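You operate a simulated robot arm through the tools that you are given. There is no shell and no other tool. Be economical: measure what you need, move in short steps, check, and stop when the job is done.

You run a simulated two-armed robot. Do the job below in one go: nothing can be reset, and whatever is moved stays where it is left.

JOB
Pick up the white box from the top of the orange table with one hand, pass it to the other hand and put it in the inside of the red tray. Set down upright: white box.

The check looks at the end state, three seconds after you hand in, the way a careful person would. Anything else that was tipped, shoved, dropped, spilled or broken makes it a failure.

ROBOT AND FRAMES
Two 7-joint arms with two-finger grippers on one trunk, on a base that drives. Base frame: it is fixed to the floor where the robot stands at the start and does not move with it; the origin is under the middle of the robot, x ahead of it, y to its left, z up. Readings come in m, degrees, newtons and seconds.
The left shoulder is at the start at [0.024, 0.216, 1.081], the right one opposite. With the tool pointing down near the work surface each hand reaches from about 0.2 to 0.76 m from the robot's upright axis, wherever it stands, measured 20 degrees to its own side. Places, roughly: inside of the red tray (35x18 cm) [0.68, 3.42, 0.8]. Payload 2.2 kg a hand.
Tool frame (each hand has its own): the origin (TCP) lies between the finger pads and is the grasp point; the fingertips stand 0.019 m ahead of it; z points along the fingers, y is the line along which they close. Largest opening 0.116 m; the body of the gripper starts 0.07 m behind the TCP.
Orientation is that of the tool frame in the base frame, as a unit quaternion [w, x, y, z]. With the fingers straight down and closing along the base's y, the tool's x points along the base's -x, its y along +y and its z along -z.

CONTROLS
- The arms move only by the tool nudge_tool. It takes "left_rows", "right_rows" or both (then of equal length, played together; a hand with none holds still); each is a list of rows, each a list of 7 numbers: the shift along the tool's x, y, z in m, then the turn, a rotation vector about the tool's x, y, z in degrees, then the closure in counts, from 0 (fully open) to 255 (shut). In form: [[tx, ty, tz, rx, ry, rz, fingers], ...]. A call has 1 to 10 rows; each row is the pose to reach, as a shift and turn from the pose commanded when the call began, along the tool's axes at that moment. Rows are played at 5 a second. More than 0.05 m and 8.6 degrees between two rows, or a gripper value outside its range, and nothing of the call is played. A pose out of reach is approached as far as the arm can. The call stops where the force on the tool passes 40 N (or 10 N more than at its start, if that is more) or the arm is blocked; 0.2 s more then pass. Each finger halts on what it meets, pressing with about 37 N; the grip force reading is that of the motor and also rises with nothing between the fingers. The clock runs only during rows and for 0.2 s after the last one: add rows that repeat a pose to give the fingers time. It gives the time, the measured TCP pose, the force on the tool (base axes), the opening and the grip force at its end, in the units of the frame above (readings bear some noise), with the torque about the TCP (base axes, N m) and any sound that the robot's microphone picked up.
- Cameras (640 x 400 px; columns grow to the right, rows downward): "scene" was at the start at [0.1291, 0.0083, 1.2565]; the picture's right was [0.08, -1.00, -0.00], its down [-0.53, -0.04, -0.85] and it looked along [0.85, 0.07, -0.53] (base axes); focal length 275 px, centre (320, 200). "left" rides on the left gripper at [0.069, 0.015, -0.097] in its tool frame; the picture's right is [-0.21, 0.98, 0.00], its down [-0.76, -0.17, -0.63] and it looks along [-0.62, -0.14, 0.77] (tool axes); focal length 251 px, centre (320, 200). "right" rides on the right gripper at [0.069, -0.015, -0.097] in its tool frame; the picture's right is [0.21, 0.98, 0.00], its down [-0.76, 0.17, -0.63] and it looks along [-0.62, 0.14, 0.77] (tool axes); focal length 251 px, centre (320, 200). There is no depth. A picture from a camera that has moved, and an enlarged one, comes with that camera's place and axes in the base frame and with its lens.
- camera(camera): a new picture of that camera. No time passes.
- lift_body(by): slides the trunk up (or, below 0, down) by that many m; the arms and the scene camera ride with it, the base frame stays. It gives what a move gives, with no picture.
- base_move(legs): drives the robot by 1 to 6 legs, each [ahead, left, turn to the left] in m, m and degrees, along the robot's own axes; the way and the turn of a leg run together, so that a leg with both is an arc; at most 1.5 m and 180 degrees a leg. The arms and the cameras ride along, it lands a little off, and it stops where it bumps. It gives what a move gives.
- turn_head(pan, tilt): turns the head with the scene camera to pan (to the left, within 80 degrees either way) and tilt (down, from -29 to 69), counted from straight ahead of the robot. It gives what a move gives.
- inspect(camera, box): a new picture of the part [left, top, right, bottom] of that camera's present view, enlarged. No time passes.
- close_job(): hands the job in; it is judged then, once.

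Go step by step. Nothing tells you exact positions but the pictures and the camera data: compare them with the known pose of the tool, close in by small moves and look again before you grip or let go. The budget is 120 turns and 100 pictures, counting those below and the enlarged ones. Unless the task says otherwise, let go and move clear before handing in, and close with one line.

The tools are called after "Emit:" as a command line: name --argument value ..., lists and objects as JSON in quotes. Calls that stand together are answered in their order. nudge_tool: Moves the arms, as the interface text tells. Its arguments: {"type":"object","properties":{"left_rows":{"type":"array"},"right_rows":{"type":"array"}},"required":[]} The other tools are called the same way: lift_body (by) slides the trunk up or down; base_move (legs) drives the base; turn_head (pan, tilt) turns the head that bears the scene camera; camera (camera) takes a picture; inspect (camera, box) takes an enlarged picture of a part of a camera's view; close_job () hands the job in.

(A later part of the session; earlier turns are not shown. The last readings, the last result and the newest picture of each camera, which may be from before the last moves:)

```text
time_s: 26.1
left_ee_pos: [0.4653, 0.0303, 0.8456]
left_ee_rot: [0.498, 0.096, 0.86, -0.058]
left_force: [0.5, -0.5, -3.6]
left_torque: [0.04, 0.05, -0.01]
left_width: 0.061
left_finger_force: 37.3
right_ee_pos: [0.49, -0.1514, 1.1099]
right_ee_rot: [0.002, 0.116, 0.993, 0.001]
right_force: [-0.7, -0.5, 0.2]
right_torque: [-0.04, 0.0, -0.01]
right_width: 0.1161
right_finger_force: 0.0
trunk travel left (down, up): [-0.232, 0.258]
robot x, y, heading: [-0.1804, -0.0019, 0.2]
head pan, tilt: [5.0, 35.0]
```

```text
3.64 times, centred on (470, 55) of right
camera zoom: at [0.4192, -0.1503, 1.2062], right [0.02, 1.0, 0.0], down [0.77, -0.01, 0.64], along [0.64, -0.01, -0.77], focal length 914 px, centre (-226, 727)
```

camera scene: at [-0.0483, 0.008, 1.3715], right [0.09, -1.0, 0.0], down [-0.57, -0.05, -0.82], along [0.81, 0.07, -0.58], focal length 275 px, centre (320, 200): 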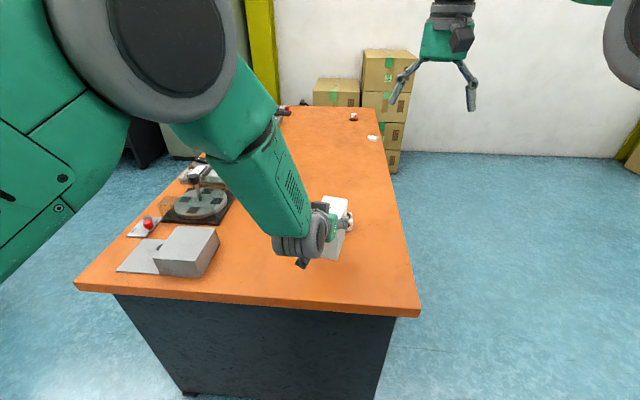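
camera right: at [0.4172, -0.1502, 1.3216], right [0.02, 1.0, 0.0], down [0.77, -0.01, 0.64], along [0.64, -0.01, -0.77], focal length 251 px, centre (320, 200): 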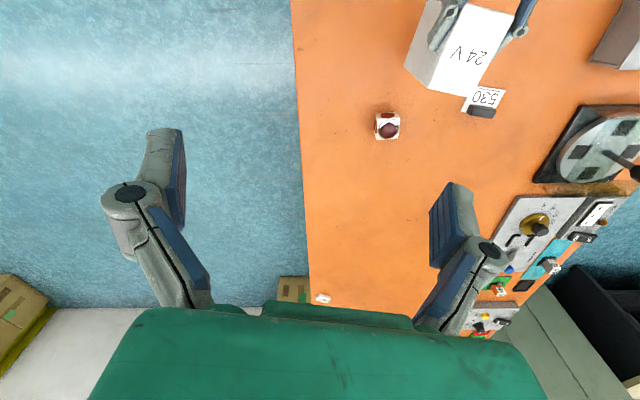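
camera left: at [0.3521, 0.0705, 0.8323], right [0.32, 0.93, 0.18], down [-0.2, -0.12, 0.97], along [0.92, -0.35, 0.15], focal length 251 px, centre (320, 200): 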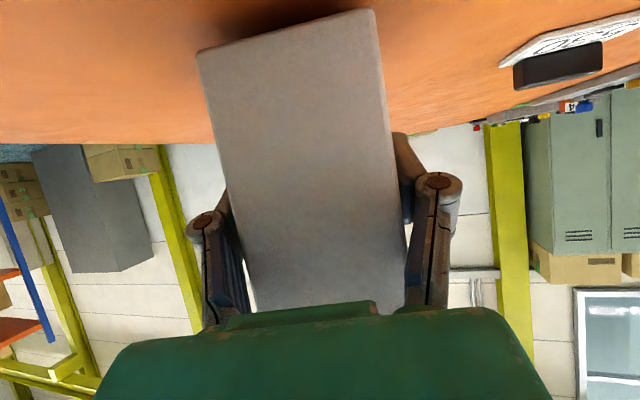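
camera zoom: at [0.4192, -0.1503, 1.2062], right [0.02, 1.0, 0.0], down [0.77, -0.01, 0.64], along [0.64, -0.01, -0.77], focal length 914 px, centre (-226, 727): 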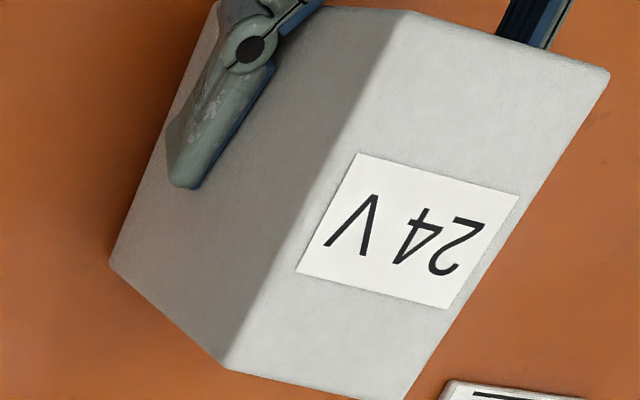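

It is held and the bottom is off the table. I'll continue the lift in small steps.

Emit:
lift_body --by 0.03

Emit:
lift_body --by 0.03

Emit:
lift_body --by 0.03

Emit:
camera --camera "left"

Emit:
inspect --camera "right" --box '[390, 0, 550, 110]'

```text
time_s: 26.8
left_ee_pos: [0.465, 0.031, 0.8742]
left_ee_rot: [0.498, 0.096, 0.86, -0.058]
left_force: [0.0, 0.4, -3.8]
left_torque: [0.04, 0.04, -0.02]
left_width: 0.061
left_finger_force: 37.4
right_ee_pos: [0.4901, -0.151, 1.1402]
right_ee_rot: [0.001, 0.116, 0.993, 0.0]
right_force: [0.4, 0.6, -1.3]
right_torque: [0.01, 0.01, 0.03]
right_width: 0.1161
right_finger_force: 0.1
trunk travel left (down, up): [-0.262, 0.228]
robot x, y, heading: [-0.1752, -0.0017, 0.2]
head pan, tilt: [5.0, 35.0]
```

```text
time_s: 27.6
left_ee_pos: [0.4652, 0.0303, 0.9061]
left_ee_rot: [0.499, 0.096, 0.859, -0.059]
left_force: [0.5, 0.7, -3.8]
left_torque: [0.0, 0.01, -0.01]
left_width: 0.0607
left_finger_force: 36.4
right_ee_pos: [0.4907, -0.1503, 1.1699]
right_ee_rot: [0.001, 0.116, 0.993, 0.0]
right_force: [0.3, 0.9, 0.3]
right_torque: [0.0, 0.02, -0.01]
right_width: 0.1162
right_finger_force: 0.1
trunk travel left (down, up): [-0.292, 0.198]
robot x, y, heading: [-0.1768, -0.0009, -0.0]
head pan, tilt: [5.0, 35.0]
```

```text
time_s: 28.3
left_ee_pos: [0.4662, 0.0306, 0.935]
left_ee_rot: [0.498, 0.097, 0.86, -0.059]
left_force: [0.2, -0.6, -4.2]
left_torque: [-0.01, 0.01, 0.0]
left_width: 0.0607
left_finger_force: 36.7
right_ee_pos: [0.4925, -0.1508, 1.2008]
right_ee_rot: [0.001, 0.117, 0.993, 0.0]
right_force: [0.4, 0.3, -0.5]
right_torque: [-0.02, 0.03, -0.01]
right_width: 0.1163
right_finger_force: 0.0
trunk travel left (down, up): [-0.322, 0.168]
robot x, y, heading: [-0.1786, -0.0007, 0.2]
head pan, tilt: [5.0, 35.0]
```

```text
63 pictures are left
camera left: at [0.3531, 0.0701, 0.9228], right [0.32, 0.93, 0.18], down [-0.21, -0.12, 0.97], along [0.92, -0.35, 0.15], focal length 251 px, centre (320, 200)
```

left: 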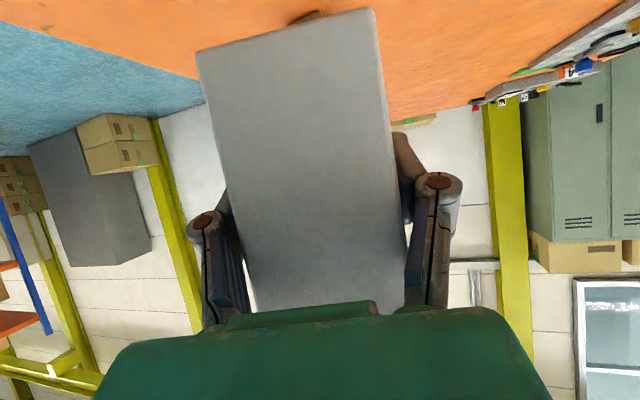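

```text
3.64 times, centred on (470, 55) of right
camera zoom: at [0.4201, -0.1505, 1.2956], right [0.02, 1.0, 0.0], down [0.77, -0.01, 0.63], along [0.63, -0.01, -0.77], focal length 914 px, centre (-226, 727)
```

zoom: 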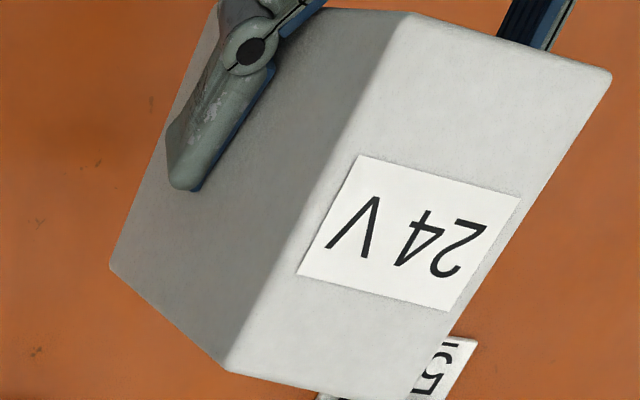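

No slip this time: the box top is at about z 1.005 and its centre near (0.480, 0.028). I'll move the right hand across to hover over it.

Emit:
nudge_tool --right_rows '[[0.0116, 0.0427, 0.01, 0, 0, 0, 0], [0.0232, 0.0854, 0.02, 0, 0, 0, 0], [0.0348, 0.128, 0.03, 0, 0, 0, 0], [0.0464, 0.1707, 0.04, 0, 0, 0, 0], [0.0464, 0.1707, 0.075, 0, 0, 0, 0], [0.0464, 0.1707, 0.11, 0, 0, 0, 0], [0.0464, 0.1707, 0.11, 0, 0, 0, 0]]'

Emit:
camera --camera "right"

Emit:
camera --camera "scene"

```text
time_s: 29.9
left_ee_pos: [0.4656, 0.0305, 0.9348]
left_ee_rot: [0.499, 0.095, 0.86, -0.059]
left_force: [-0.1, -0.3, -3.1]
left_torque: [0.04, 0.04, -0.02]
left_width: 0.061
left_finger_force: 36.9
right_ee_pos: [0.4716, 0.0129, 1.097]
right_ee_rot: [0.001, 0.116, 0.993, 0.0]
right_force: [0.2, 0.7, -0.3]
right_torque: [0.0, -0.03, 0.01]
right_width: 0.1157
right_finger_force: 0.0
right hand out of reach, approached as far as the arm can: row 2, 3, 4, 5, 6, 7
trunk travel left (down, up): [-0.322, 0.168]
robot x, y, heading: [-0.1726, 0.0012, 0.2]
head pan, tilt: [5.0, 35.0]
```

```text
61 pictures are left
camera right: at [0.4015, 0.014, 1.1931], right [0.02, 1.0, 0.0], down [0.77, -0.01, 0.63], along [0.63, -0.01, -0.77], focal length 251 px, centre (320, 200)
```

right: 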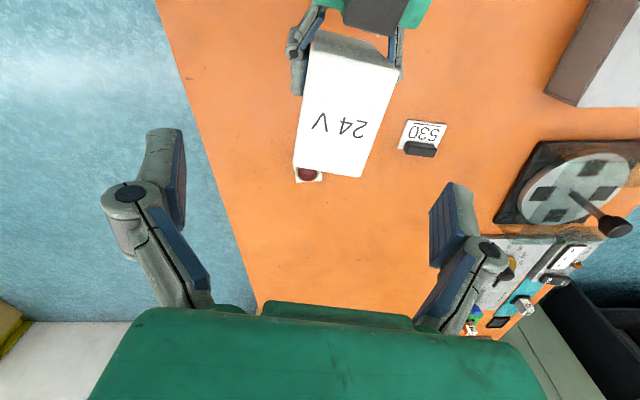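

```text
60 pictures are left
camera scene: at [-0.0462, 0.0094, 1.3481], right [0.09, -1.0, 0.0], down [-0.58, -0.05, -0.82], along [0.81, 0.07, -0.58], focal length 275 px, centre (320, 200)
```

scene: 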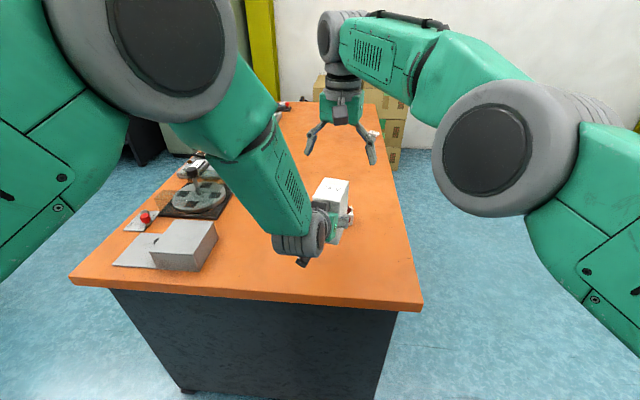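

The right hand can't quite reach the box. I'll bring the box 5 cm closer and 5 cm to the right with the left hand, slowly.

Emit:
nudge_tool --left_rows '[[0.004, -0.012, -0.0065, 0, 0, 0, 255], [0.008, -0.024, -0.013, 0, 0, 0, 255], [0.0115, -0.036, -0.0195, 0, 0, 0, 255], [0.0153, -0.048, -0.026, 0, 0, 0, 255], [0.0191, -0.06, -0.0326, 0, 0, 0, 255], [0.0191, -0.06, -0.0326, 0, 0, 0, 255], [0.0191, -0.06, -0.0326, 0, 0, 0, 255]]'

Emit:
camera --camera "right"

Emit:
camera --camera "left"

Emit:
camera --camera "scene"

```text
time_s: 31.5
left_ee_pos: [0.4141, -0.0121, 0.9299]
left_ee_rot: [0.494, 0.089, 0.863, -0.058]
left_force: [-0.4, 0.1, -4.8]
left_torque: [0.02, 0.01, 0.01]
left_width: 0.061
left_finger_force: 37.2
right_ee_pos: [0.4715, 0.0134, 1.0982]
right_ee_rot: [0.002, 0.117, 0.993, 0.0]
right_force: [0.2, 0.3, 0.3]
right_torque: [0.0, -0.01, 0.02]
right_width: 0.1159
right_finger_force: 0.1
trunk travel left (down, up): [-0.322, 0.168]
robot x, y, heading: [-0.1781, -0.0006, -0.0]
head pan, tilt: [5.0, 35.0]
```

```text
59 pictures are left
camera right: at [0.4006, 0.0138, 1.1937], right [0.02, 1.0, 0.0], down [0.77, -0.01, 0.64], along [0.64, -0.01, -0.77], focal length 251 px, centre (320, 200)
```

right: 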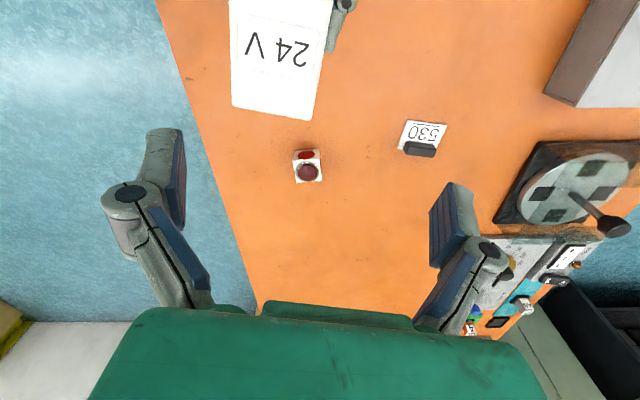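

```text
58 pictures are left
camera left: at [0.3008, 0.0264, 0.9175], right [0.31, 0.93, 0.17], down [-0.19, -0.12, 0.97], along [0.93, -0.34, 0.14], focal length 251 px, centre (320, 200)
```

left: 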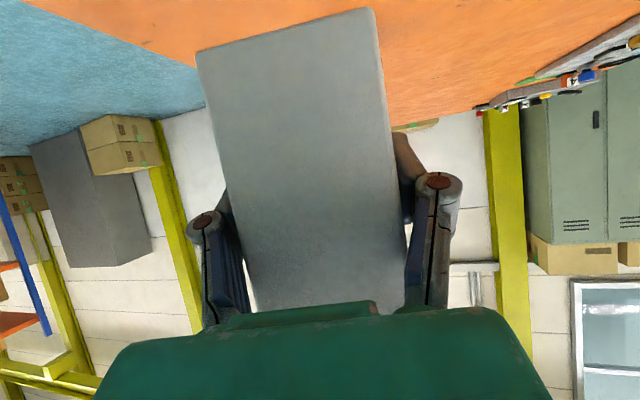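

```text
57 pictures are left
camera scene: at [-0.047, 0.009, 1.3482], right [0.09, -1.0, 0.0], down [-0.58, -0.05, -0.82], along [0.81, 0.07, -0.58], focal length 275 px, centre (320, 200)
```

scene: 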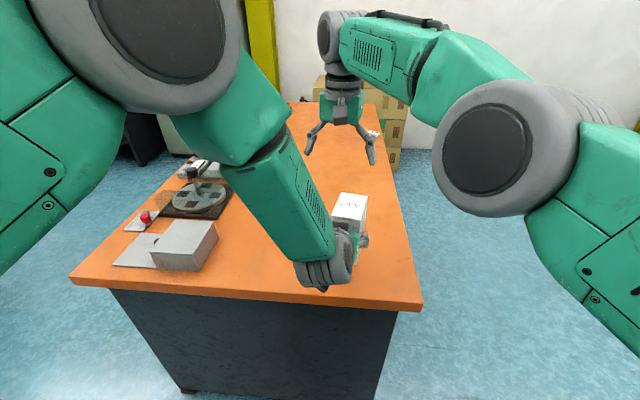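

The box centre is now near (0.429, -0.015) with its top at about z 1.00. I'll move the right hand over it and check the residual.

Emit:
nudge_tool --right_rows '[[0.014, -0.019, 0, 0, 0, 0, 0], [0.028, -0.0376, 0, 0, 0, 0, 0], [0.028, -0.0376, 0, 0, 0, 0, 0], [0.028, -0.0376, 0, 0, 0, 0, 0]]'

Emit:
camera --camera "right"

```text
time_s: 32.5
left_ee_pos: [0.4145, -0.0137, 0.9329]
left_ee_rot: [0.497, 0.088, 0.861, -0.059]
left_force: [-0.4, -0.4, -4.1]
left_torque: [0.03, 0.02, 0.03]
left_width: 0.0608
left_finger_force: 37.2
right_ee_pos: [0.4315, -0.0176, 1.0979]
right_ee_rot: [0.002, 0.116, 0.993, 0.001]
right_force: [-0.3, 0.2, 0.4]
right_torque: [-0.01, 0.01, -0.01]
right_width: 0.116
right_finger_force: 0.0
trunk travel left (down, up): [-0.322, 0.168]
robot x, y, heading: [-0.1767, -0.0052, 0.2]
head pan, tilt: [5.0, 35.0]
```

```text
56 pictures are left
camera right: at [0.3604, -0.0167, 1.1929], right [0.02, 1.0, 0.0], down [0.77, -0.01, 0.64], along [0.64, -0.01, -0.77], focal length 251 px, centre (320, 200)
```

right: 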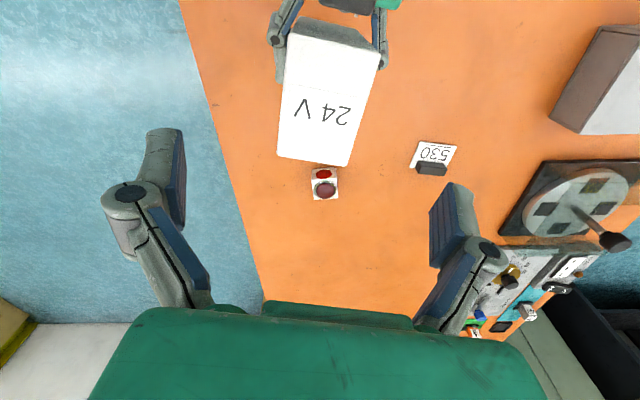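

The right hand is centred over the box within millimetres. Descending part way and checking.

Emit:
nudge_tool --right_rows '[[-0.006, 0.002, 0.02, 0, 0, 0, 0], [-0.006, 0.002, 0.04, 0, 0, 0, 0], [-0.006, 0.002, 0.06, 0, 0, 0, 0], [-0.006, 0.002, 0.06, 0, 0, 0, 0]]'

Emit:
camera --camera "right"

Emit:
camera --camera "scene"

```text
time_s: 33.5
left_ee_pos: [0.4165, -0.013, 0.9355]
left_ee_rot: [0.498, 0.089, 0.86, -0.06]
left_force: [-0.2, 0.4, -4.1]
left_torque: [0.0, 0.07, -0.04]
left_width: 0.0609
left_finger_force: 36.9
right_ee_pos: [0.4372, -0.0178, 1.0371]
right_ee_rot: [0.001, 0.116, 0.993, 0.0]
right_force: [0.5, 0.8, 0.0]
right_torque: [0.0, -0.01, 0.04]
right_width: 0.116
right_finger_force: 0.1
trunk travel left (down, up): [-0.322, 0.168]
robot x, y, heading: [-0.1778, 0.0009, -0.1]
head pan, tilt: [5.0, 35.0]
```

```text
55 pictures are left
camera right: at [0.3661, -0.017, 1.1322], right [0.02, 1.0, 0.0], down [0.77, -0.01, 0.64], along [0.64, -0.01, -0.77], focal length 251 px, centre (320, 200)
```

right: 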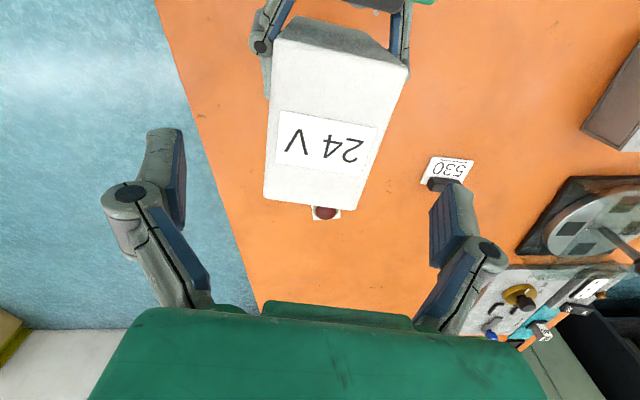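

```text
54 pictures are left
camera scene: at [-0.0473, 0.0088, 1.3482], right [0.09, -1.0, 0.0], down [-0.58, -0.05, -0.82], along [0.81, 0.07, -0.58], focal length 275 px, centre (320, 200)
```

scene: 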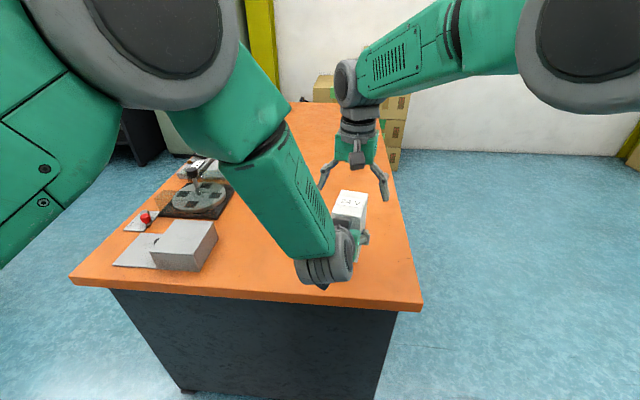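

Emit:
nudge_tool --right_rows '[[0, 0.001, 0.017, 0, 0, 0, 0], [0, 0.001, 0.034, 0, 0, 0, 0], [0, 0.001, 0.05, 0, 0, 0, 0], [0, 0.001, 0.05, 0, 0, 0, 0]]'

Emit:
camera --camera "right"

Emit:
inspect --camera "scene" --box '[270, 100, 430, 300]'

```text
time_s: 34.5
left_ee_pos: [0.4165, -0.0112, 0.9353]
left_ee_rot: [0.498, 0.088, 0.86, -0.059]
left_force: [0.0, 0.5, -2.8]
left_torque: [0.0, 0.02, 0.02]
left_width: 0.0605
left_finger_force: 36.4
right_ee_pos: [0.4372, -0.0159, 0.9877]
right_ee_rot: [0.002, 0.116, 0.993, 0.0]
right_force: [-0.2, -0.1, -0.1]
right_torque: [-0.02, -0.01, 0.02]
right_width: 0.116
right_finger_force: 0.2
trunk travel left (down, up): [-0.322, 0.168]
robot x, y, heading: [-0.1753, -0.0006, -0.0]
head pan, tilt: [5.0, 35.0]
```

```text
53 pictures are left
camera right: at [0.3665, -0.0153, 1.0839], right [0.02, 1.0, 0.0], down [0.77, -0.01, 0.64], along [0.64, -0.01, -0.77], focal length 251 px, centre (320, 200)
```

right: 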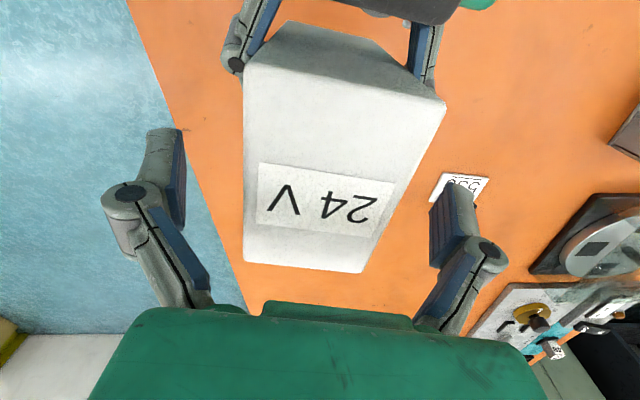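

```text
2.00 times, centred on (350, 200) of scene
camera zoom: at [-0.0474, 0.0089, 1.3482], right [0.09, -1.0, 0.0], down [-0.58, -0.05, -0.82], along [0.81, 0.07, -0.58], focal length 549 px, centre (260, 200)
```

zoom: 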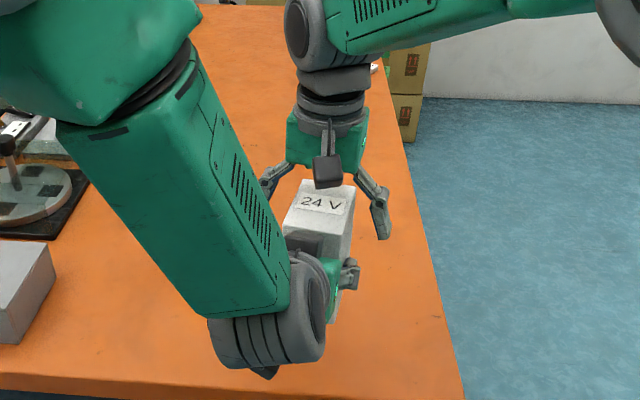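

The fingers straddle the box top. I'll fine-shift by 2 mm, go a little deeper, and close the right hand.

Emit:
nudge_tool --right_rows '[[0, 0.002, 0.008, 0, 0, 0, 0], [0, 0.002, 0.008, 0, 0, 0, 80], [0, 0.002, 0.008, 0, 0, 0, 130], [0, 0.002, 0.008, 0, 0, 0, 180], [0, 0.002, 0.008, 0, 0, 0, 255], [0, 0.002, 0.008, 0, 0, 0, 255], [0, 0.002, 0.008, 0, 0, 0, 255]]'

Emit:
camera --camera "right"

Emit:
inspect --camera "scene" --box '[310, 150, 410, 270]'

```text
time_s: 36.1
left_ee_pos: [0.4173, -0.0106, 0.9363]
left_ee_rot: [0.5, 0.087, 0.86, -0.057]
left_force: [5.2, 25.5, -9.1]
left_torque: [-0.27, -0.18, -0.07]
left_width: 0.0607
left_finger_force: 37.2
right_ee_pos: [0.4389, -0.0128, 0.9785]
right_ee_rot: [0.002, 0.115, 0.993, -0.001]
right_force: [-5.2, -25.8, 5.7]
right_torque: [-0.75, 0.56, 0.65]
right_width: 0.0613
right_finger_force: 37.1
trunk travel left (down, up): [-0.322, 0.168]
robot x, y, heading: [-0.1765, 0.0011, 0.3]
head pan, tilt: [5.0, 35.0]
```

```text
51 pictures are left
camera right: at [0.3677, -0.0135, 1.0751], right [0.02, 1.0, 0.0], down [0.77, -0.01, 0.64], along [0.64, -0.01, -0.77], focal length 251 px, centre (320, 200)
```

right: 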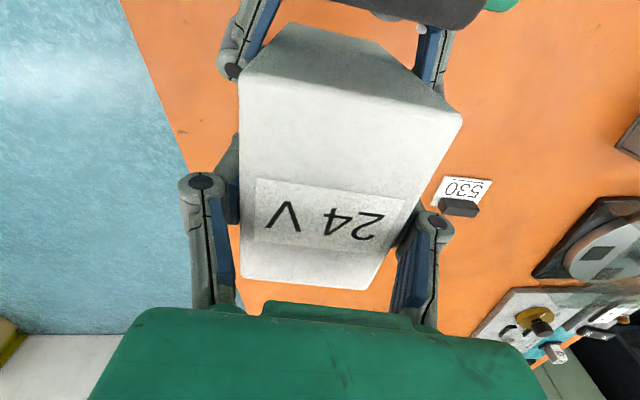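

```text
3.33 times, centred on (360, 210) of scene
camera zoom: at [-0.0472, 0.0089, 1.3482], right [0.09, -1.0, 0.0], down [-0.58, -0.05, -0.82], along [0.81, 0.07, -0.58], focal length 916 px, centre (187, 167)
```

zoom: 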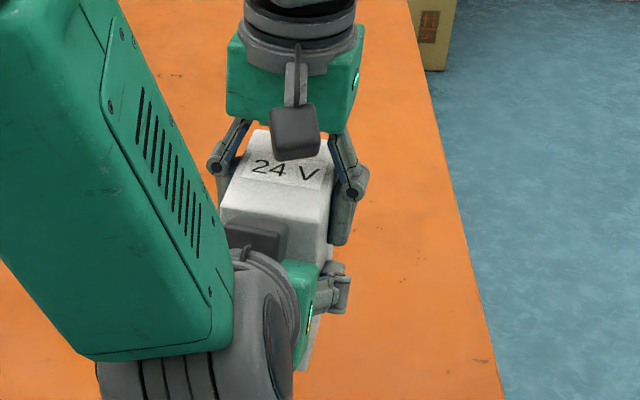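

Both hands hold the box, with a side load of about 26 N. I'll shift the right hand a few mm to relieve it before letting go with the left.

Emit:
nudge_tool --right_rows '[[0, -0.002, 0, 0, 0, 0, 255], [0, -0.004, 0, 0, 0, 0, 255], [0, -0.004, 0, 0, 0, 0, 255]]'

```text
time_s: 36.9
left_ee_pos: [0.4169, -0.0107, 0.9361]
left_ee_rot: [0.498, 0.087, 0.861, -0.058]
left_force: [0.8, 16.9, -7.1]
left_torque: [-0.06, 0.05, -0.19]
left_width: 0.0613
left_finger_force: 37.4
right_ee_pos: [0.4378, -0.0159, 0.9789]
right_ee_rot: [0.002, 0.116, 0.993, 0.0]
right_force: [-1.0, -16.0, 2.4]
right_torque: [-0.61, 0.1, 0.57]
right_width: 0.0607
right_finger_force: 36.7
trunk travel left (down, up): [-0.322, 0.168]
robot x, y, heading: [-0.1755, -0.0003, -0.1]
head pan, tilt: [5.0, 35.0]
```

Emit:
nudge_tool --right_rows '[[0, -0.003, 0, 0, 0, 0, 255], [0, -0.006, 0, 0, 0, 0, 255], [0, -0.006, 0, 0, 0, 0, 255]]'

```text
time_s: 37.7
left_ee_pos: [0.4152, -0.0147, 0.9359]
left_ee_rot: [0.498, 0.089, 0.86, -0.061]
left_force: [-3.5, -10.3, -5.5]
left_torque: [0.54, -0.22, -0.44]
left_width: 0.0611
left_finger_force: 36.1
right_ee_pos: [0.4351, -0.0195, 0.9781]
right_ee_rot: [0.002, 0.115, 0.993, 0.002]
right_force: [5.0, 10.5, 1.5]
right_torque: [-0.1, 0.04, 0.2]
right_width: 0.0611
right_finger_force: 36.8
trunk travel left (down, up): [-0.322, 0.168]
robot x, y, heading: [-0.1805, -0.0016, -0.1]
head pan, tilt: [5.0, 35.0]
```

Nearly balanced now. I'll bring it back 2 mm and then open the left hand gradually.

Emit:
nudge_tool --right_rows '[[0, 0.002, 0, 0, 0, 0, 255], [0, 0.002, 0, 0, 0, 0, 255]]'

Emit:
nudge_tool --left_rows '[[0, 0, 0, 0, 0, 0, 130], [0, 0, 0, 0, 0, 0, 100], [0, 0, 0, 0, 0, 0, 60], [0, 0, 0, 0, 0, 0, 0], [0, 0, 0, 0, 0, 0, 0]]'

Emit:
camera --camera "left"

Emit:
camera --camera "right"

```text
time_s: 38.3
left_ee_pos: [0.4156, -0.0141, 0.9357]
left_ee_rot: [0.497, 0.089, 0.861, -0.06]
left_force: [1.5, -19.0, -7.8]
left_torque: [0.03, 0.44, -0.77]
left_width: 0.0609
left_finger_force: 36.9
right_ee_pos: [0.4374, -0.019, 0.979]
right_ee_rot: [0.001, 0.116, 0.993, 0.001]
right_force: [-1.2, 18.8, 4.6]
right_torque: [0.83, -0.23, 0.4]
right_width: 0.0608
right_finger_force: 37.2
trunk travel left (down, up): [-0.322, 0.168]
robot x, y, heading: [-0.1805, -0.0032, -0.1]
head pan, tilt: [5.0, 35.0]
```

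```text
time_s: 39.5
left_ee_pos: [0.4179, -0.0118, 0.9373]
left_ee_rot: [0.499, 0.088, 0.86, -0.058]
left_force: [-0.7, -1.0, 0.5]
left_torque: [-0.02, -0.01, 0.0]
left_width: 0.1159
left_finger_force: 0.1
right_ee_pos: [0.4374, -0.0206, 0.9787]
right_ee_rot: [0.002, 0.116, 0.993, 0.0]
right_force: [0.6, 0.5, 0.0]
right_torque: [-0.01, -0.03, -0.03]
right_width: 0.0607
right_finger_force: 37.3
trunk travel left (down, up): [-0.322, 0.168]
robot x, y, heading: [-0.1769, 0.0004, 0.0]
head pan, tilt: [5.0, 35.0]
```

```text
49 pictures are left
camera left: at [0.304, 0.026, 0.9232], right [0.31, 0.94, 0.17], down [-0.2, -0.11, 0.97], along [0.93, -0.34, 0.15], focal length 251 px, centre (320, 200)
```

left: 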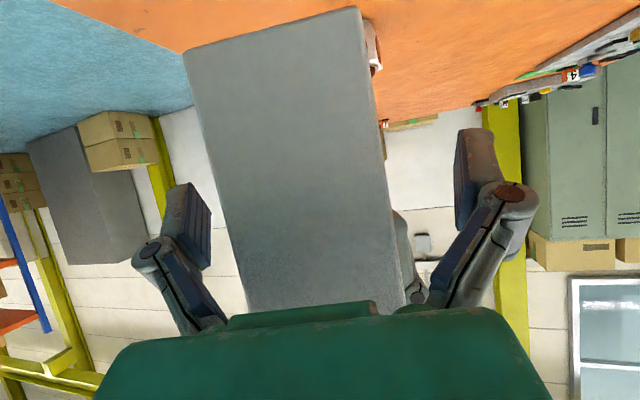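

```text
48 pictures are left
camera right: at [0.3663, -0.0204, 1.0743], right [0.02, 1.0, 0.0], down [0.77, -0.01, 0.64], along [0.64, -0.01, -0.77], focal length 251 px, centre (320, 200)
```

right: 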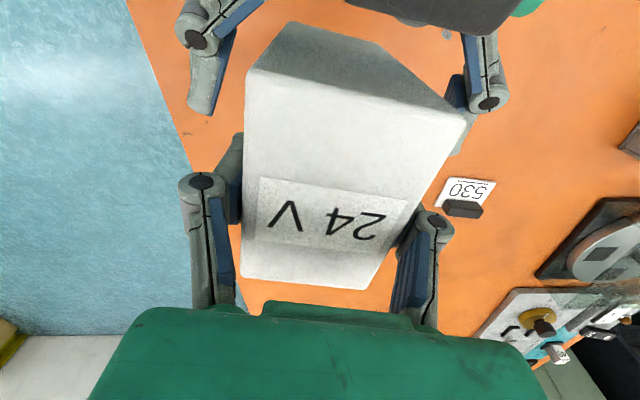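

The right hand alone now holds the box. I'm backing the left hand out horizontally.

Emit:
nudge_tool --left_rows '[[0.0149, 0, -0.026, 0, 0, 0, 0], [0.0298, 0, -0.052, 0, 0, 0, 0], [0.0447, 0, -0.078, 0, 0, 0, 0], [0.0447, 0, -0.078, 0, 0, 0, 0]]'

Emit:
camera --camera "left"

Emit:
camera --camera "scene"

```text
time_s: 40.5
left_ee_pos: [0.3283, 0.0147, 0.9212]
left_ee_rot: [0.486, 0.082, 0.868, -0.058]
left_force: [1.4, -0.1, -1.7]
left_torque: [0.01, 0.01, -0.03]
left_width: 0.1157
left_finger_force: 0.1
right_ee_pos: [0.437, -0.0201, 0.9778]
right_ee_rot: [0.002, 0.115, 0.993, 0.0]
right_force: [0.1, -0.9, 0.2]
right_torque: [-0.02, 0.0, 0.02]
right_width: 0.0611
right_finger_force: 36.9
trunk travel left (down, up): [-0.322, 0.168]
robot x, y, heading: [-0.1776, -0.0016, -0.3]
head pan, tilt: [5.0, 35.0]
```

```text
47 pictures are left
camera left: at [0.2136, 0.0501, 0.9123], right [0.3, 0.94, 0.16], down [-0.17, -0.12, 0.98], along [0.94, -0.32, 0.12], focal length 251 px, centre (320, 200)
```

left: 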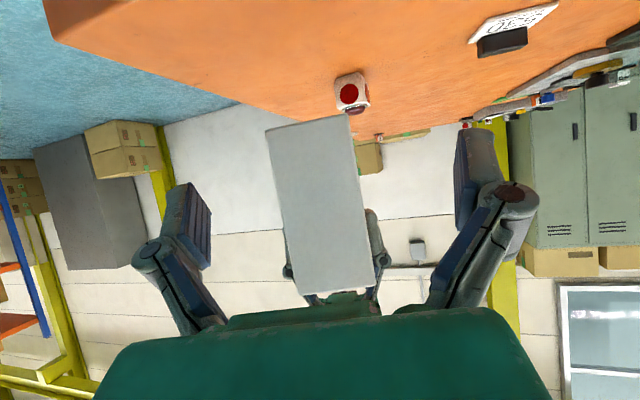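

```text
46 pictures are left
camera scene: at [-0.0472, 0.0091, 1.3482], right [0.09, -1.0, 0.0], down [-0.58, -0.05, -0.82], along [0.81, 0.07, -0.58], focal length 275 px, centre (320, 200)
```

scene: 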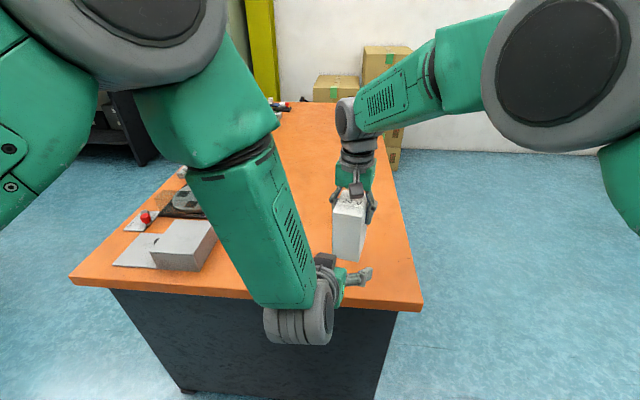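

The right hand holds the box upright. I'm swinging the left hand up and away to the left, then I'll look toward the tray.

Emit:
nudge_tool --left_rows '[[-0.014, 0.0325, -0.0157, 0, 0, 0, 0], [-0.028, 0.065, -0.0313, 0, 0, 0, 0], [-0.042, 0.0975, -0.047, 0, 0, 0, 0], [-0.057, 0.13, -0.063, 0, 0, 0, 0], [-0.071, 0.1625, -0.078, 0, 0, 0, 0], [-0.085, 0.195, -0.094, 0, 0, 0, 0], [-0.085, 0.195, -0.094, 0, 0, 0, 0]]'

Emit:
turn_head --pan 80 --tilt 8

Emit:
camera --camera "scene"

Emit:
camera --camera "right"

```text
time_s: 42.1
left_ee_pos: [0.3322, 0.1997, 1.0529]
left_ee_rot: [0.498, 0.101, 0.859, -0.058]
left_force: [0.1, 0.2, -0.2]
left_torque: [0.0, 0.02, -0.02]
left_width: 0.116
left_finger_force: 0.0
right_ee_pos: [0.4386, -0.0192, 0.9794]
right_ee_rot: [0.002, 0.116, 0.993, 0.0]
right_force: [0.3, 0.2, -0.2]
right_torque: [0.0, -0.04, 0.01]
right_width: 0.0606
right_finger_force: 36.4
trunk travel left (down, up): [-0.322, 0.168]
robot x, y, heading: [-0.1795, -0.0026, -0.1]
head pan, tilt: [5.0, 35.0]
```

```text
time_s: 43.6
left_ee_pos: [0.3312, 0.198, 1.0538]
left_ee_rot: [0.498, 0.102, 0.859, -0.059]
left_force: [-0.3, -0.3, 0.3]
left_torque: [0.03, 0.0, 0.02]
left_width: 0.1159
left_finger_force: 0.1
right_ee_pos: [0.4377, -0.0195, 0.9788]
right_ee_rot: [0.002, 0.116, 0.993, 0.0]
right_force: [0.4, -0.4, 0.3]
right_torque: [0.01, -0.03, 0.01]
right_width: 0.061
right_finger_force: 37.0
trunk travel left (down, up): [-0.322, 0.168]
robot x, y, heading: [-0.1733, -0.0003, 0.1]
head pan, tilt: [80.0, 8.0]
```

```text
45 pictures are left
camera scene: at [-0.1194, 0.0946, 1.3918], right [0.98, -0.17, 0.0], down [-0.03, -0.14, -0.99], along [0.17, 0.98, -0.14], focal length 275 px, centre (320, 200)
```

scene: 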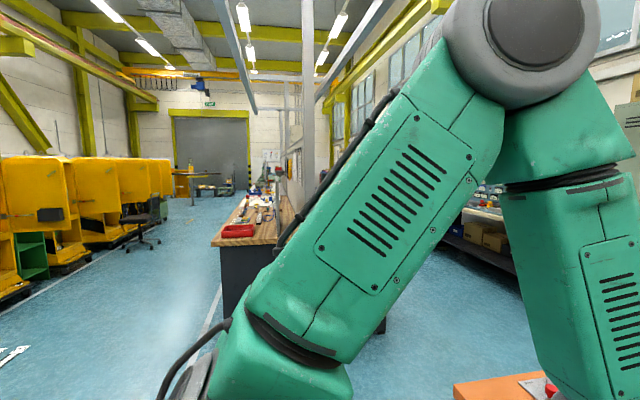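

```text
44 pictures are left
camera right: at [0.3663, -0.0191, 1.0745], right [0.02, 1.0, 0.0], down [0.77, -0.01, 0.64], along [0.64, -0.01, -0.77], focal length 251 px, centre (320, 200)
```

right: 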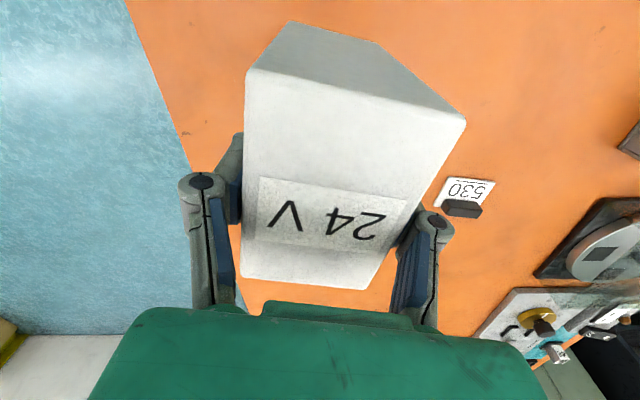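

The box has not moved in the right hand. A long forearm hides the tray area, so I'll back away from the table first and check the grip survives driving.

Emit:
base_move --legs '[[-0.15, 0, 0], [-0.2, 0, 0]]'

Emit:
camera --camera "right"

```text
time_s: 46.1
left_ee_pos: [-0.0213, 0.2011, 1.0536]
left_ee_rot: [0.499, 0.097, 0.859, -0.056]
left_force: [-1.2, 0.6, -0.4]
left_torque: [-0.02, 0.01, 0.0]
left_width: 0.1156
left_finger_force: 0.0
right_ee_pos: [0.0868, -0.0152, 0.9799]
right_ee_rot: [0.002, 0.112, 0.994, 0.0]
right_force: [-0.7, 0.5, -3.6]
right_torque: [0.0, -0.02, 0.01]
right_width: 0.0606
right_finger_force: 37.1
trunk travel left (down, up): [-0.322, 0.168]
robot x, y, heading: [-0.5267, -0.0018, 0.5]
head pan, tilt: [80.0, 8.0]
```

```text
43 pictures are left
camera right: at [0.0159, -0.0147, 1.0749], right [0.01, 1.0, 0.0], down [0.77, 0.0, 0.64], along [0.64, -0.01, -0.77], focal length 251 px, centre (320, 200)
```

right: 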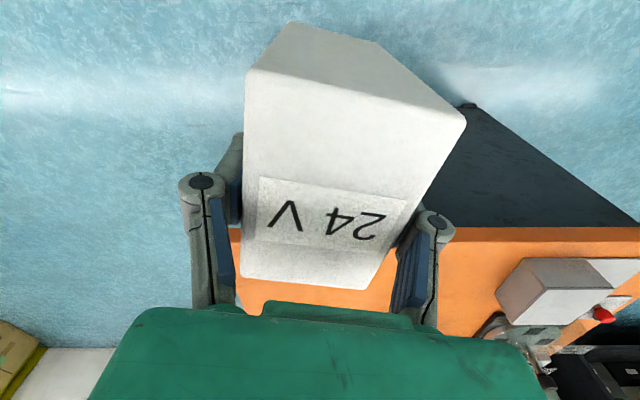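

The grip survived the drive. Turning left 90° to face the wooden table, with the head forward.

Emit:
base_move --legs '[[0, 0, 45], [0, 0, 45]]'

Emit:
turn_head --pan -20 --tilt 15

Emit:
camera --camera "scene"

Emit:
camera --camera "right"

```text
time_s: 50.6
left_ee_pos: [-0.7259, 0.5041, 1.056]
left_ee_rot: [0.395, -0.535, 0.678, 0.312]
left_force: [0.2, -0.5, 0.1]
left_torque: [0.01, -0.01, 0.0]
left_width: 0.1159
left_finger_force: 0.1
right_ee_pos: [-0.5087, 0.6105, 0.9803]
right_ee_rot: [0.004, -0.621, 0.784, 0.002]
right_force: [0.0, -0.5, -3.5]
right_torque: [0.04, 0.01, 0.02]
right_width: 0.0608
right_finger_force: 36.8
trunk travel left (down, up): [-0.322, 0.168]
robot x, y, heading: [-0.5258, -0.0025, 90.1]
head pan, tilt: [80.0, 8.0]
```

```text
time_s: 52.4
left_ee_pos: [-0.7263, 0.5012, 1.0572]
left_ee_rot: [0.396, -0.534, 0.678, 0.314]
left_force: [-0.2, 0.7, -0.6]
left_torque: [-0.01, 0.01, 0.02]
left_width: 0.1158
left_finger_force: 0.1
right_ee_pos: [-0.5068, 0.608, 0.9836]
right_ee_rot: [0.005, -0.621, 0.784, 0.005]
right_force: [-0.5, -0.4, -2.8]
right_torque: [0.02, 0.0, 0.01]
right_width: 0.0611
right_finger_force: 36.9
trunk travel left (down, up): [-0.322, 0.168]
robot x, y, heading: [-0.5277, -0.001, 90.0]
head pan, tilt: [-20.0, 15.0]
```

```text
42 pictures are left
camera scene: at [-0.5007, 0.1325, 1.3803], right [0.94, -0.34, 0.0], down [-0.09, -0.25, -0.96], along [0.33, 0.91, -0.26], focal length 275 px, centre (320, 200)
```

scene: 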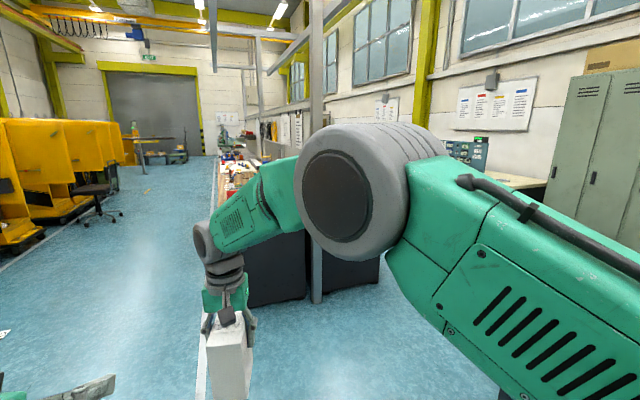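

```text
41 pictures are left
camera right: at [-0.5088, 0.5342, 1.0787], right [-1.0, 0.02, 0.0], down [0.01, 0.77, 0.64], along [0.01, 0.64, -0.77], focal length 251 px, centre (320, 200)
```

right: 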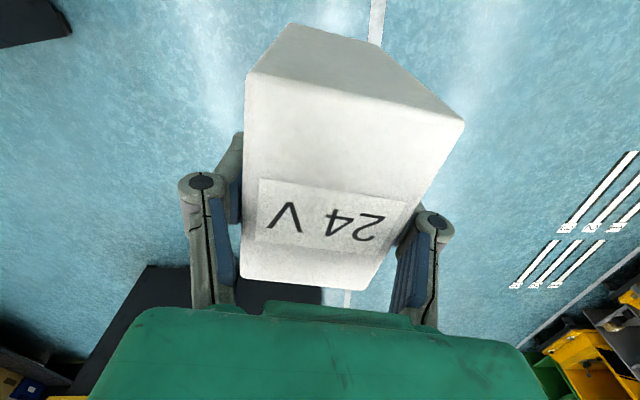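

The right elbow hides the tray direction. I'll turn the body about 20° right so the tray lies straight ahead between the arms.

Emit:
base_move --legs '[[0, 0, -22]]'

Emit:
turn_head --pan 5 --tilt 12

Emit:
camera --camera "scene"

```text
time_s: 54.0
left_ee_pos: [-0.5237, 0.5389, 1.0575]
left_ee_rot: [0.449, -0.394, 0.767, 0.232]
left_force: [-0.2, 0.3, 0.0]
left_torque: [-0.01, -0.02, 0.0]
left_width: 0.1162
left_finger_force: 0.1
right_ee_pos: [-0.2808, 0.5546, 0.9839]
right_ee_rot: [0.005, -0.459, 0.889, 0.003]
right_force: [0.0, 0.7, -4.0]
right_torque: [0.02, -0.02, -0.01]
right_width: 0.061
right_finger_force: 36.7
trunk travel left (down, up): [-0.322, 0.168]
robot x, y, heading: [-0.5307, 0.0002, 67.9]
head pan, tilt: [-20.0, 15.0]
```

```text
time_s: 54.9
left_ee_pos: [-0.523, 0.5352, 1.059]
left_ee_rot: [0.449, -0.394, 0.767, 0.234]
left_force: [0.6, -0.7, -0.5]
left_torque: [-0.03, -0.02, -0.01]
left_width: 0.1159
left_finger_force: 0.0
right_ee_pos: [-0.2819, 0.5513, 0.9856]
right_ee_rot: [0.005, -0.459, 0.888, 0.005]
right_force: [0.0, 0.4, -4.2]
right_torque: [0.03, -0.05, -0.02]
right_width: 0.0609
right_finger_force: 37.1
trunk travel left (down, up): [-0.322, 0.168]
robot x, y, heading: [-0.5259, 0.0008, 68.1]
head pan, tilt: [5.0, 12.0]
```

```text
40 pictures are left
camera scene: at [-0.4889, 0.1313, 1.3851], right [0.96, -0.29, 0.0], down [-0.06, -0.2, -0.98], along [0.29, 0.93, -0.21], focal length 275 px, centre (320, 200)
```

scene: 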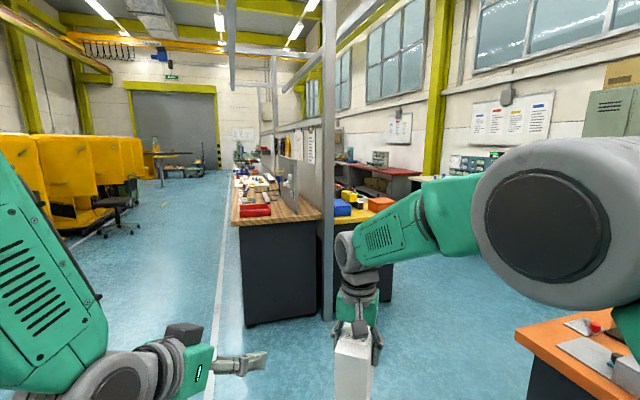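

Emit:
inspect --camera "scene" --box '[220, 130, 440, 260]'

```text
2.91 times, centred on (330, 195) of scene
camera zoom: at [-0.4889, 0.1313, 1.3851], right [0.96, -0.29, 0.0], down [-0.06, -0.2, -0.98], along [0.29, 0.93, -0.21], focal length 799 px, centre (291, 214)
```

zoom: 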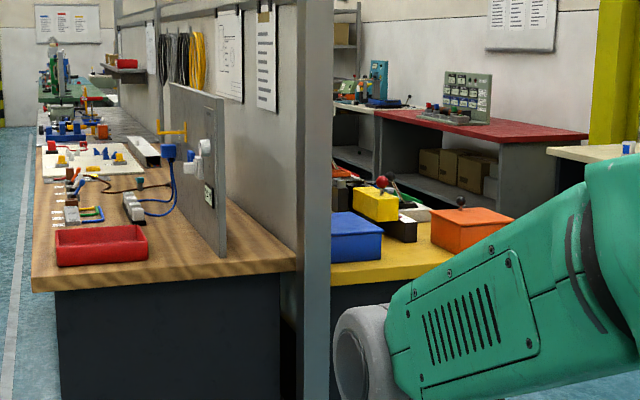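

There is a red tray on the wooden table to the left. The given tray place (0.68, 3.42) would instead be on the yellow bench behind the post. I'll drive forward for a better view before deciding, after checking the grip.

Emit:
base_move --legs '[[0.5, 0, 0], [0.45, 0, 0]]'

Emit:
turn_head --pan 0 --tilt 15

Emit:
camera --camera "scene"

```text
time_s: 60.1
left_ee_pos: [-0.1754, 1.4263, 1.0587]
left_ee_rot: [0.449, -0.398, 0.764, 0.236]
left_force: [-0.6, 0.3, 0.3]
left_torque: [-0.01, 0.01, 0.0]
left_width: 0.1161
left_finger_force: 0.0
right_ee_pos: [0.065, 1.4448, 0.985]
right_ee_rot: [0.006, -0.464, 0.886, 0.004]
right_force: [0.2, -0.1, -3.2]
right_torque: [0.01, 0.0, 0.01]
right_width: 0.0611
right_finger_force: 37.5
trunk travel left (down, up): [-0.322, 0.168]
robot x, y, heading: [-0.1766, 0.8895, 68.8]
head pan, tilt: [5.0, 12.0]
```

```text
time_s: 60.8
left_ee_pos: [-0.1767, 1.4226, 1.0607]
left_ee_rot: [0.449, -0.397, 0.765, 0.236]
left_force: [0.5, -0.2, 0.3]
left_torque: [0.03, 0.0, 0.01]
left_width: 0.1161
left_finger_force: 0.0
right_ee_pos: [0.0656, 1.4424, 0.986]
right_ee_rot: [0.007, -0.463, 0.886, 0.005]
right_force: [0.1, -0.5, -3.3]
right_torque: [0.02, 0.0, -0.01]
right_width: 0.0607
right_finger_force: 37.4
trunk travel left (down, up): [-0.322, 0.168]
robot x, y, heading: [-0.1719, 0.8903, 68.5]
head pan, tilt: [0.0, 15.0]
```

```text
38 pictures are left
camera scene: at [-0.1285, 1.0204, 1.3802], right [0.93, -0.36, 0.0], down [-0.09, -0.25, -0.96], along [0.35, 0.9, -0.26], focal length 275 px, centre (320, 200)
```

scene: 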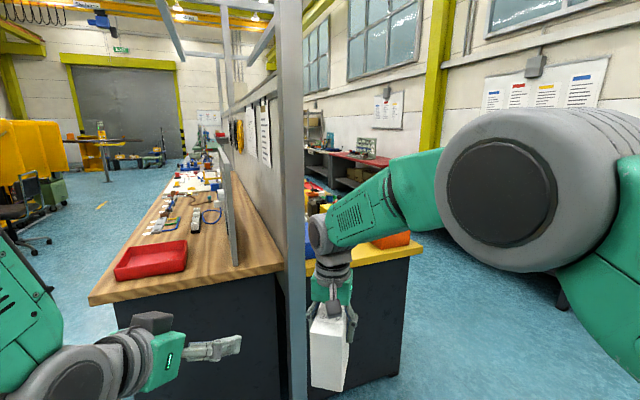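

The left tray is only about 21 cm long and doesn't match the given place. The 35×18 tray at (0.68, 3.42) should be on the yellow bench, near its right edge, which I put at x≈0.8. I'll go through the corridor between the tables to that bench's right side.

Emit:
base_move --legs '[[0, 0, -34], [0, 0, -34.5], [0, 0.45, 0], [0.5, 0, 0]]'

Emit:
turn_head --pan 10 --tilt 20

Emit:
camera --camera "scene"

Emit:
camera --camera "right"

```text
time_s: 69.3
left_ee_pos: [0.8083, 1.5323, 1.0617]
left_ee_rot: [0.505, 0.102, 0.856, -0.054]
left_force: [-0.9, -0.6, 0.6]
left_torque: [0.0, 0.01, 0.06]
left_width: 0.116
left_finger_force: 0.1
right_ee_pos: [0.9162, 1.3163, 0.987]
right_ee_rot: [0.008, 0.114, 0.993, 0.003]
right_force: [-0.6, -1.1, -3.3]
right_torque: [0.01, -0.02, -0.03]
right_width: 0.0608
right_finger_force: 37.5
trunk travel left (down, up): [-0.322, 0.168]
robot x, y, heading: [0.3184, 1.339, 0.2]
head pan, tilt: [0.0, 15.0]
```

```text
time_s: 70.0
left_ee_pos: [0.8069, 1.5378, 1.0626]
left_ee_rot: [0.505, 0.102, 0.855, -0.056]
left_force: [-0.7, -0.3, 0.3]
left_torque: [-0.02, -0.03, -0.02]
left_width: 0.1158
left_finger_force: 0.1
right_ee_pos: [0.9145, 1.3211, 0.9882]
right_ee_rot: [0.01, 0.114, 0.993, 0.002]
right_force: [0.7, 0.5, -3.1]
right_torque: [-0.03, -0.02, -0.01]
right_width: 0.0608
right_finger_force: 37.1
trunk travel left (down, up): [-0.322, 0.168]
robot x, y, heading: [0.3132, 1.3384, 0.2]
head pan, tilt: [10.0, 20.0]
```

```text
37 pictures are left
camera scene: at [0.4486, 1.3669, 1.3719], right [0.18, -0.98, 0.01], down [-0.34, -0.07, -0.94], along [0.92, 0.16, -0.35], focal length 275 px, centre (320, 200)
```

scene: 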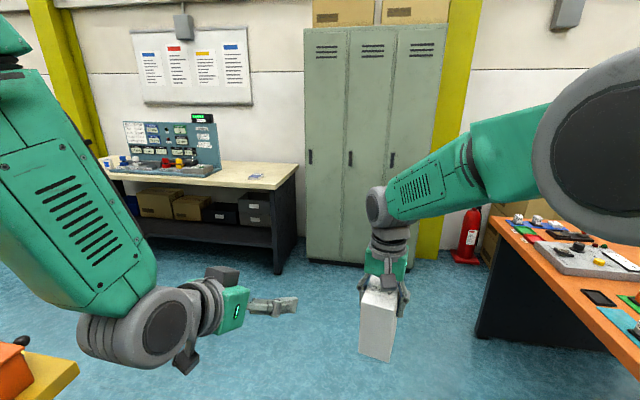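

```text
36 pictures are left
camera right: at [0.842, 1.3208, 1.0833], right [0.01, 1.0, 0.0], down [0.76, -0.01, 0.65], along [0.65, -0.01, -0.76], focal length 251 px, centre (320, 200)
```

right: 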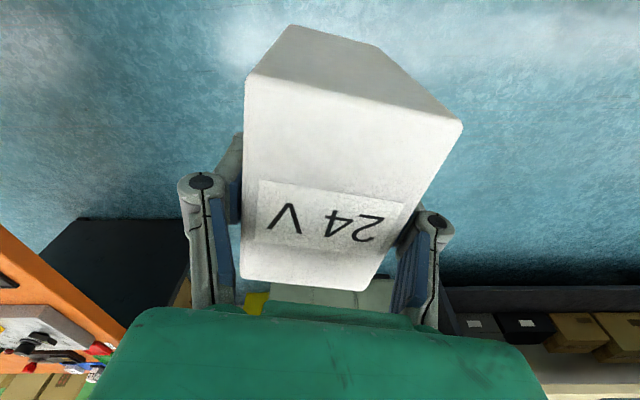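

The grip is still good, the bench's right edge is at x≈0.80, and the aisle beyond is open to x≈2.3. I'll drive on east, then turn left to face north.

Emit:
base_move --legs '[[0.6, 0, 0], [0.55, 0, 0], [0, 0, 45], [0, 0, 45]]'

Emit:
turn_head --pan 15 --tilt 22

Emit:
camera --camera "scene"

```text
time_s: 80.3
left_ee_pos: [1.2779, 1.8356, 1.0639]
left_ee_rot: [0.396, -0.533, 0.677, 0.318]
left_force: [-0.7, -0.7, 0.2]
left_torque: [-0.01, -0.01, 0.0]
left_width: 0.1162
left_finger_force: 0.1
right_ee_pos: [1.4954, 1.9442, 0.9883]
right_ee_rot: [0.004, -0.622, 0.783, 0.01]
right_force: [0.5, -0.5, -3.6]
right_torque: [0.01, -0.02, 0.01]
right_width: 0.0609
right_finger_force: 37.0
trunk travel left (down, up): [-0.322, 0.168]
robot x, y, heading: [1.4732, 1.3422, 90.2]
head pan, tilt: [10.0, 20.0]
```

```text
time_s: 81.0
left_ee_pos: [1.2802, 1.8327, 1.0648]
left_ee_rot: [0.396, -0.532, 0.676, 0.321]
left_force: [0.0, -0.5, 0.2]
left_torque: [0.0, 0.01, -0.01]
left_width: 0.116
left_finger_force: 0.1
right_ee_pos: [1.4963, 1.9417, 0.9916]
right_ee_rot: [0.006, -0.621, 0.783, 0.011]
right_force: [-0.3, -0.1, -3.2]
right_torque: [0.01, 0.0, 0.02]
right_width: 0.061
right_finger_force: 36.5
trunk travel left (down, up): [-0.322, 0.168]
robot x, y, heading: [1.472, 1.3463, 90.2]
head pan, tilt: [15.0, 22.0]
```

```text
35 pictures are left
camera scene: at [1.4457, 1.4802, 1.3689], right [0.96, 0.26, 0.0], down [0.1, -0.37, -0.93], along [-0.24, 0.89, -0.38], focal length 275 px, centre (320, 200)
```

scene: 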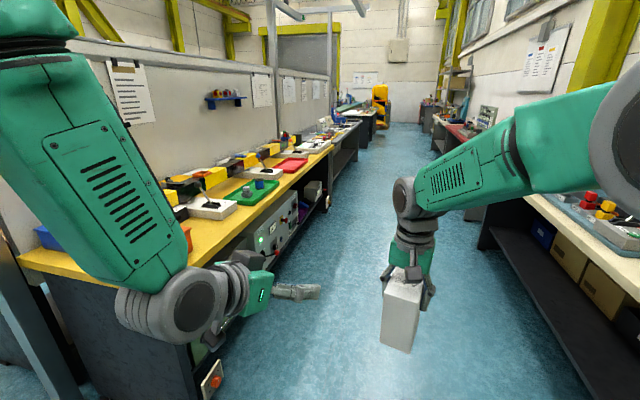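

There's the red tray, flat on the yellow bench at about (0.67, 3.45). I'll take a closer look at it and its surroundings.

Emit:
inspect --camera "scene" --box '[170, 120, 350, 280]'

```text
2.50 times, centred on (260, 200) of scene
camera zoom: at [1.4457, 1.4802, 1.3689], right [0.96, 0.26, 0.0], down [0.1, -0.37, -0.93], along [-0.24, 0.89, -0.38], focal length 687 px, centre (470, 200)
```

zoom: 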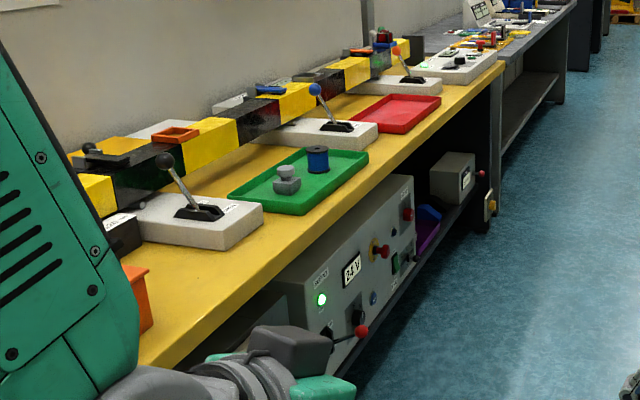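

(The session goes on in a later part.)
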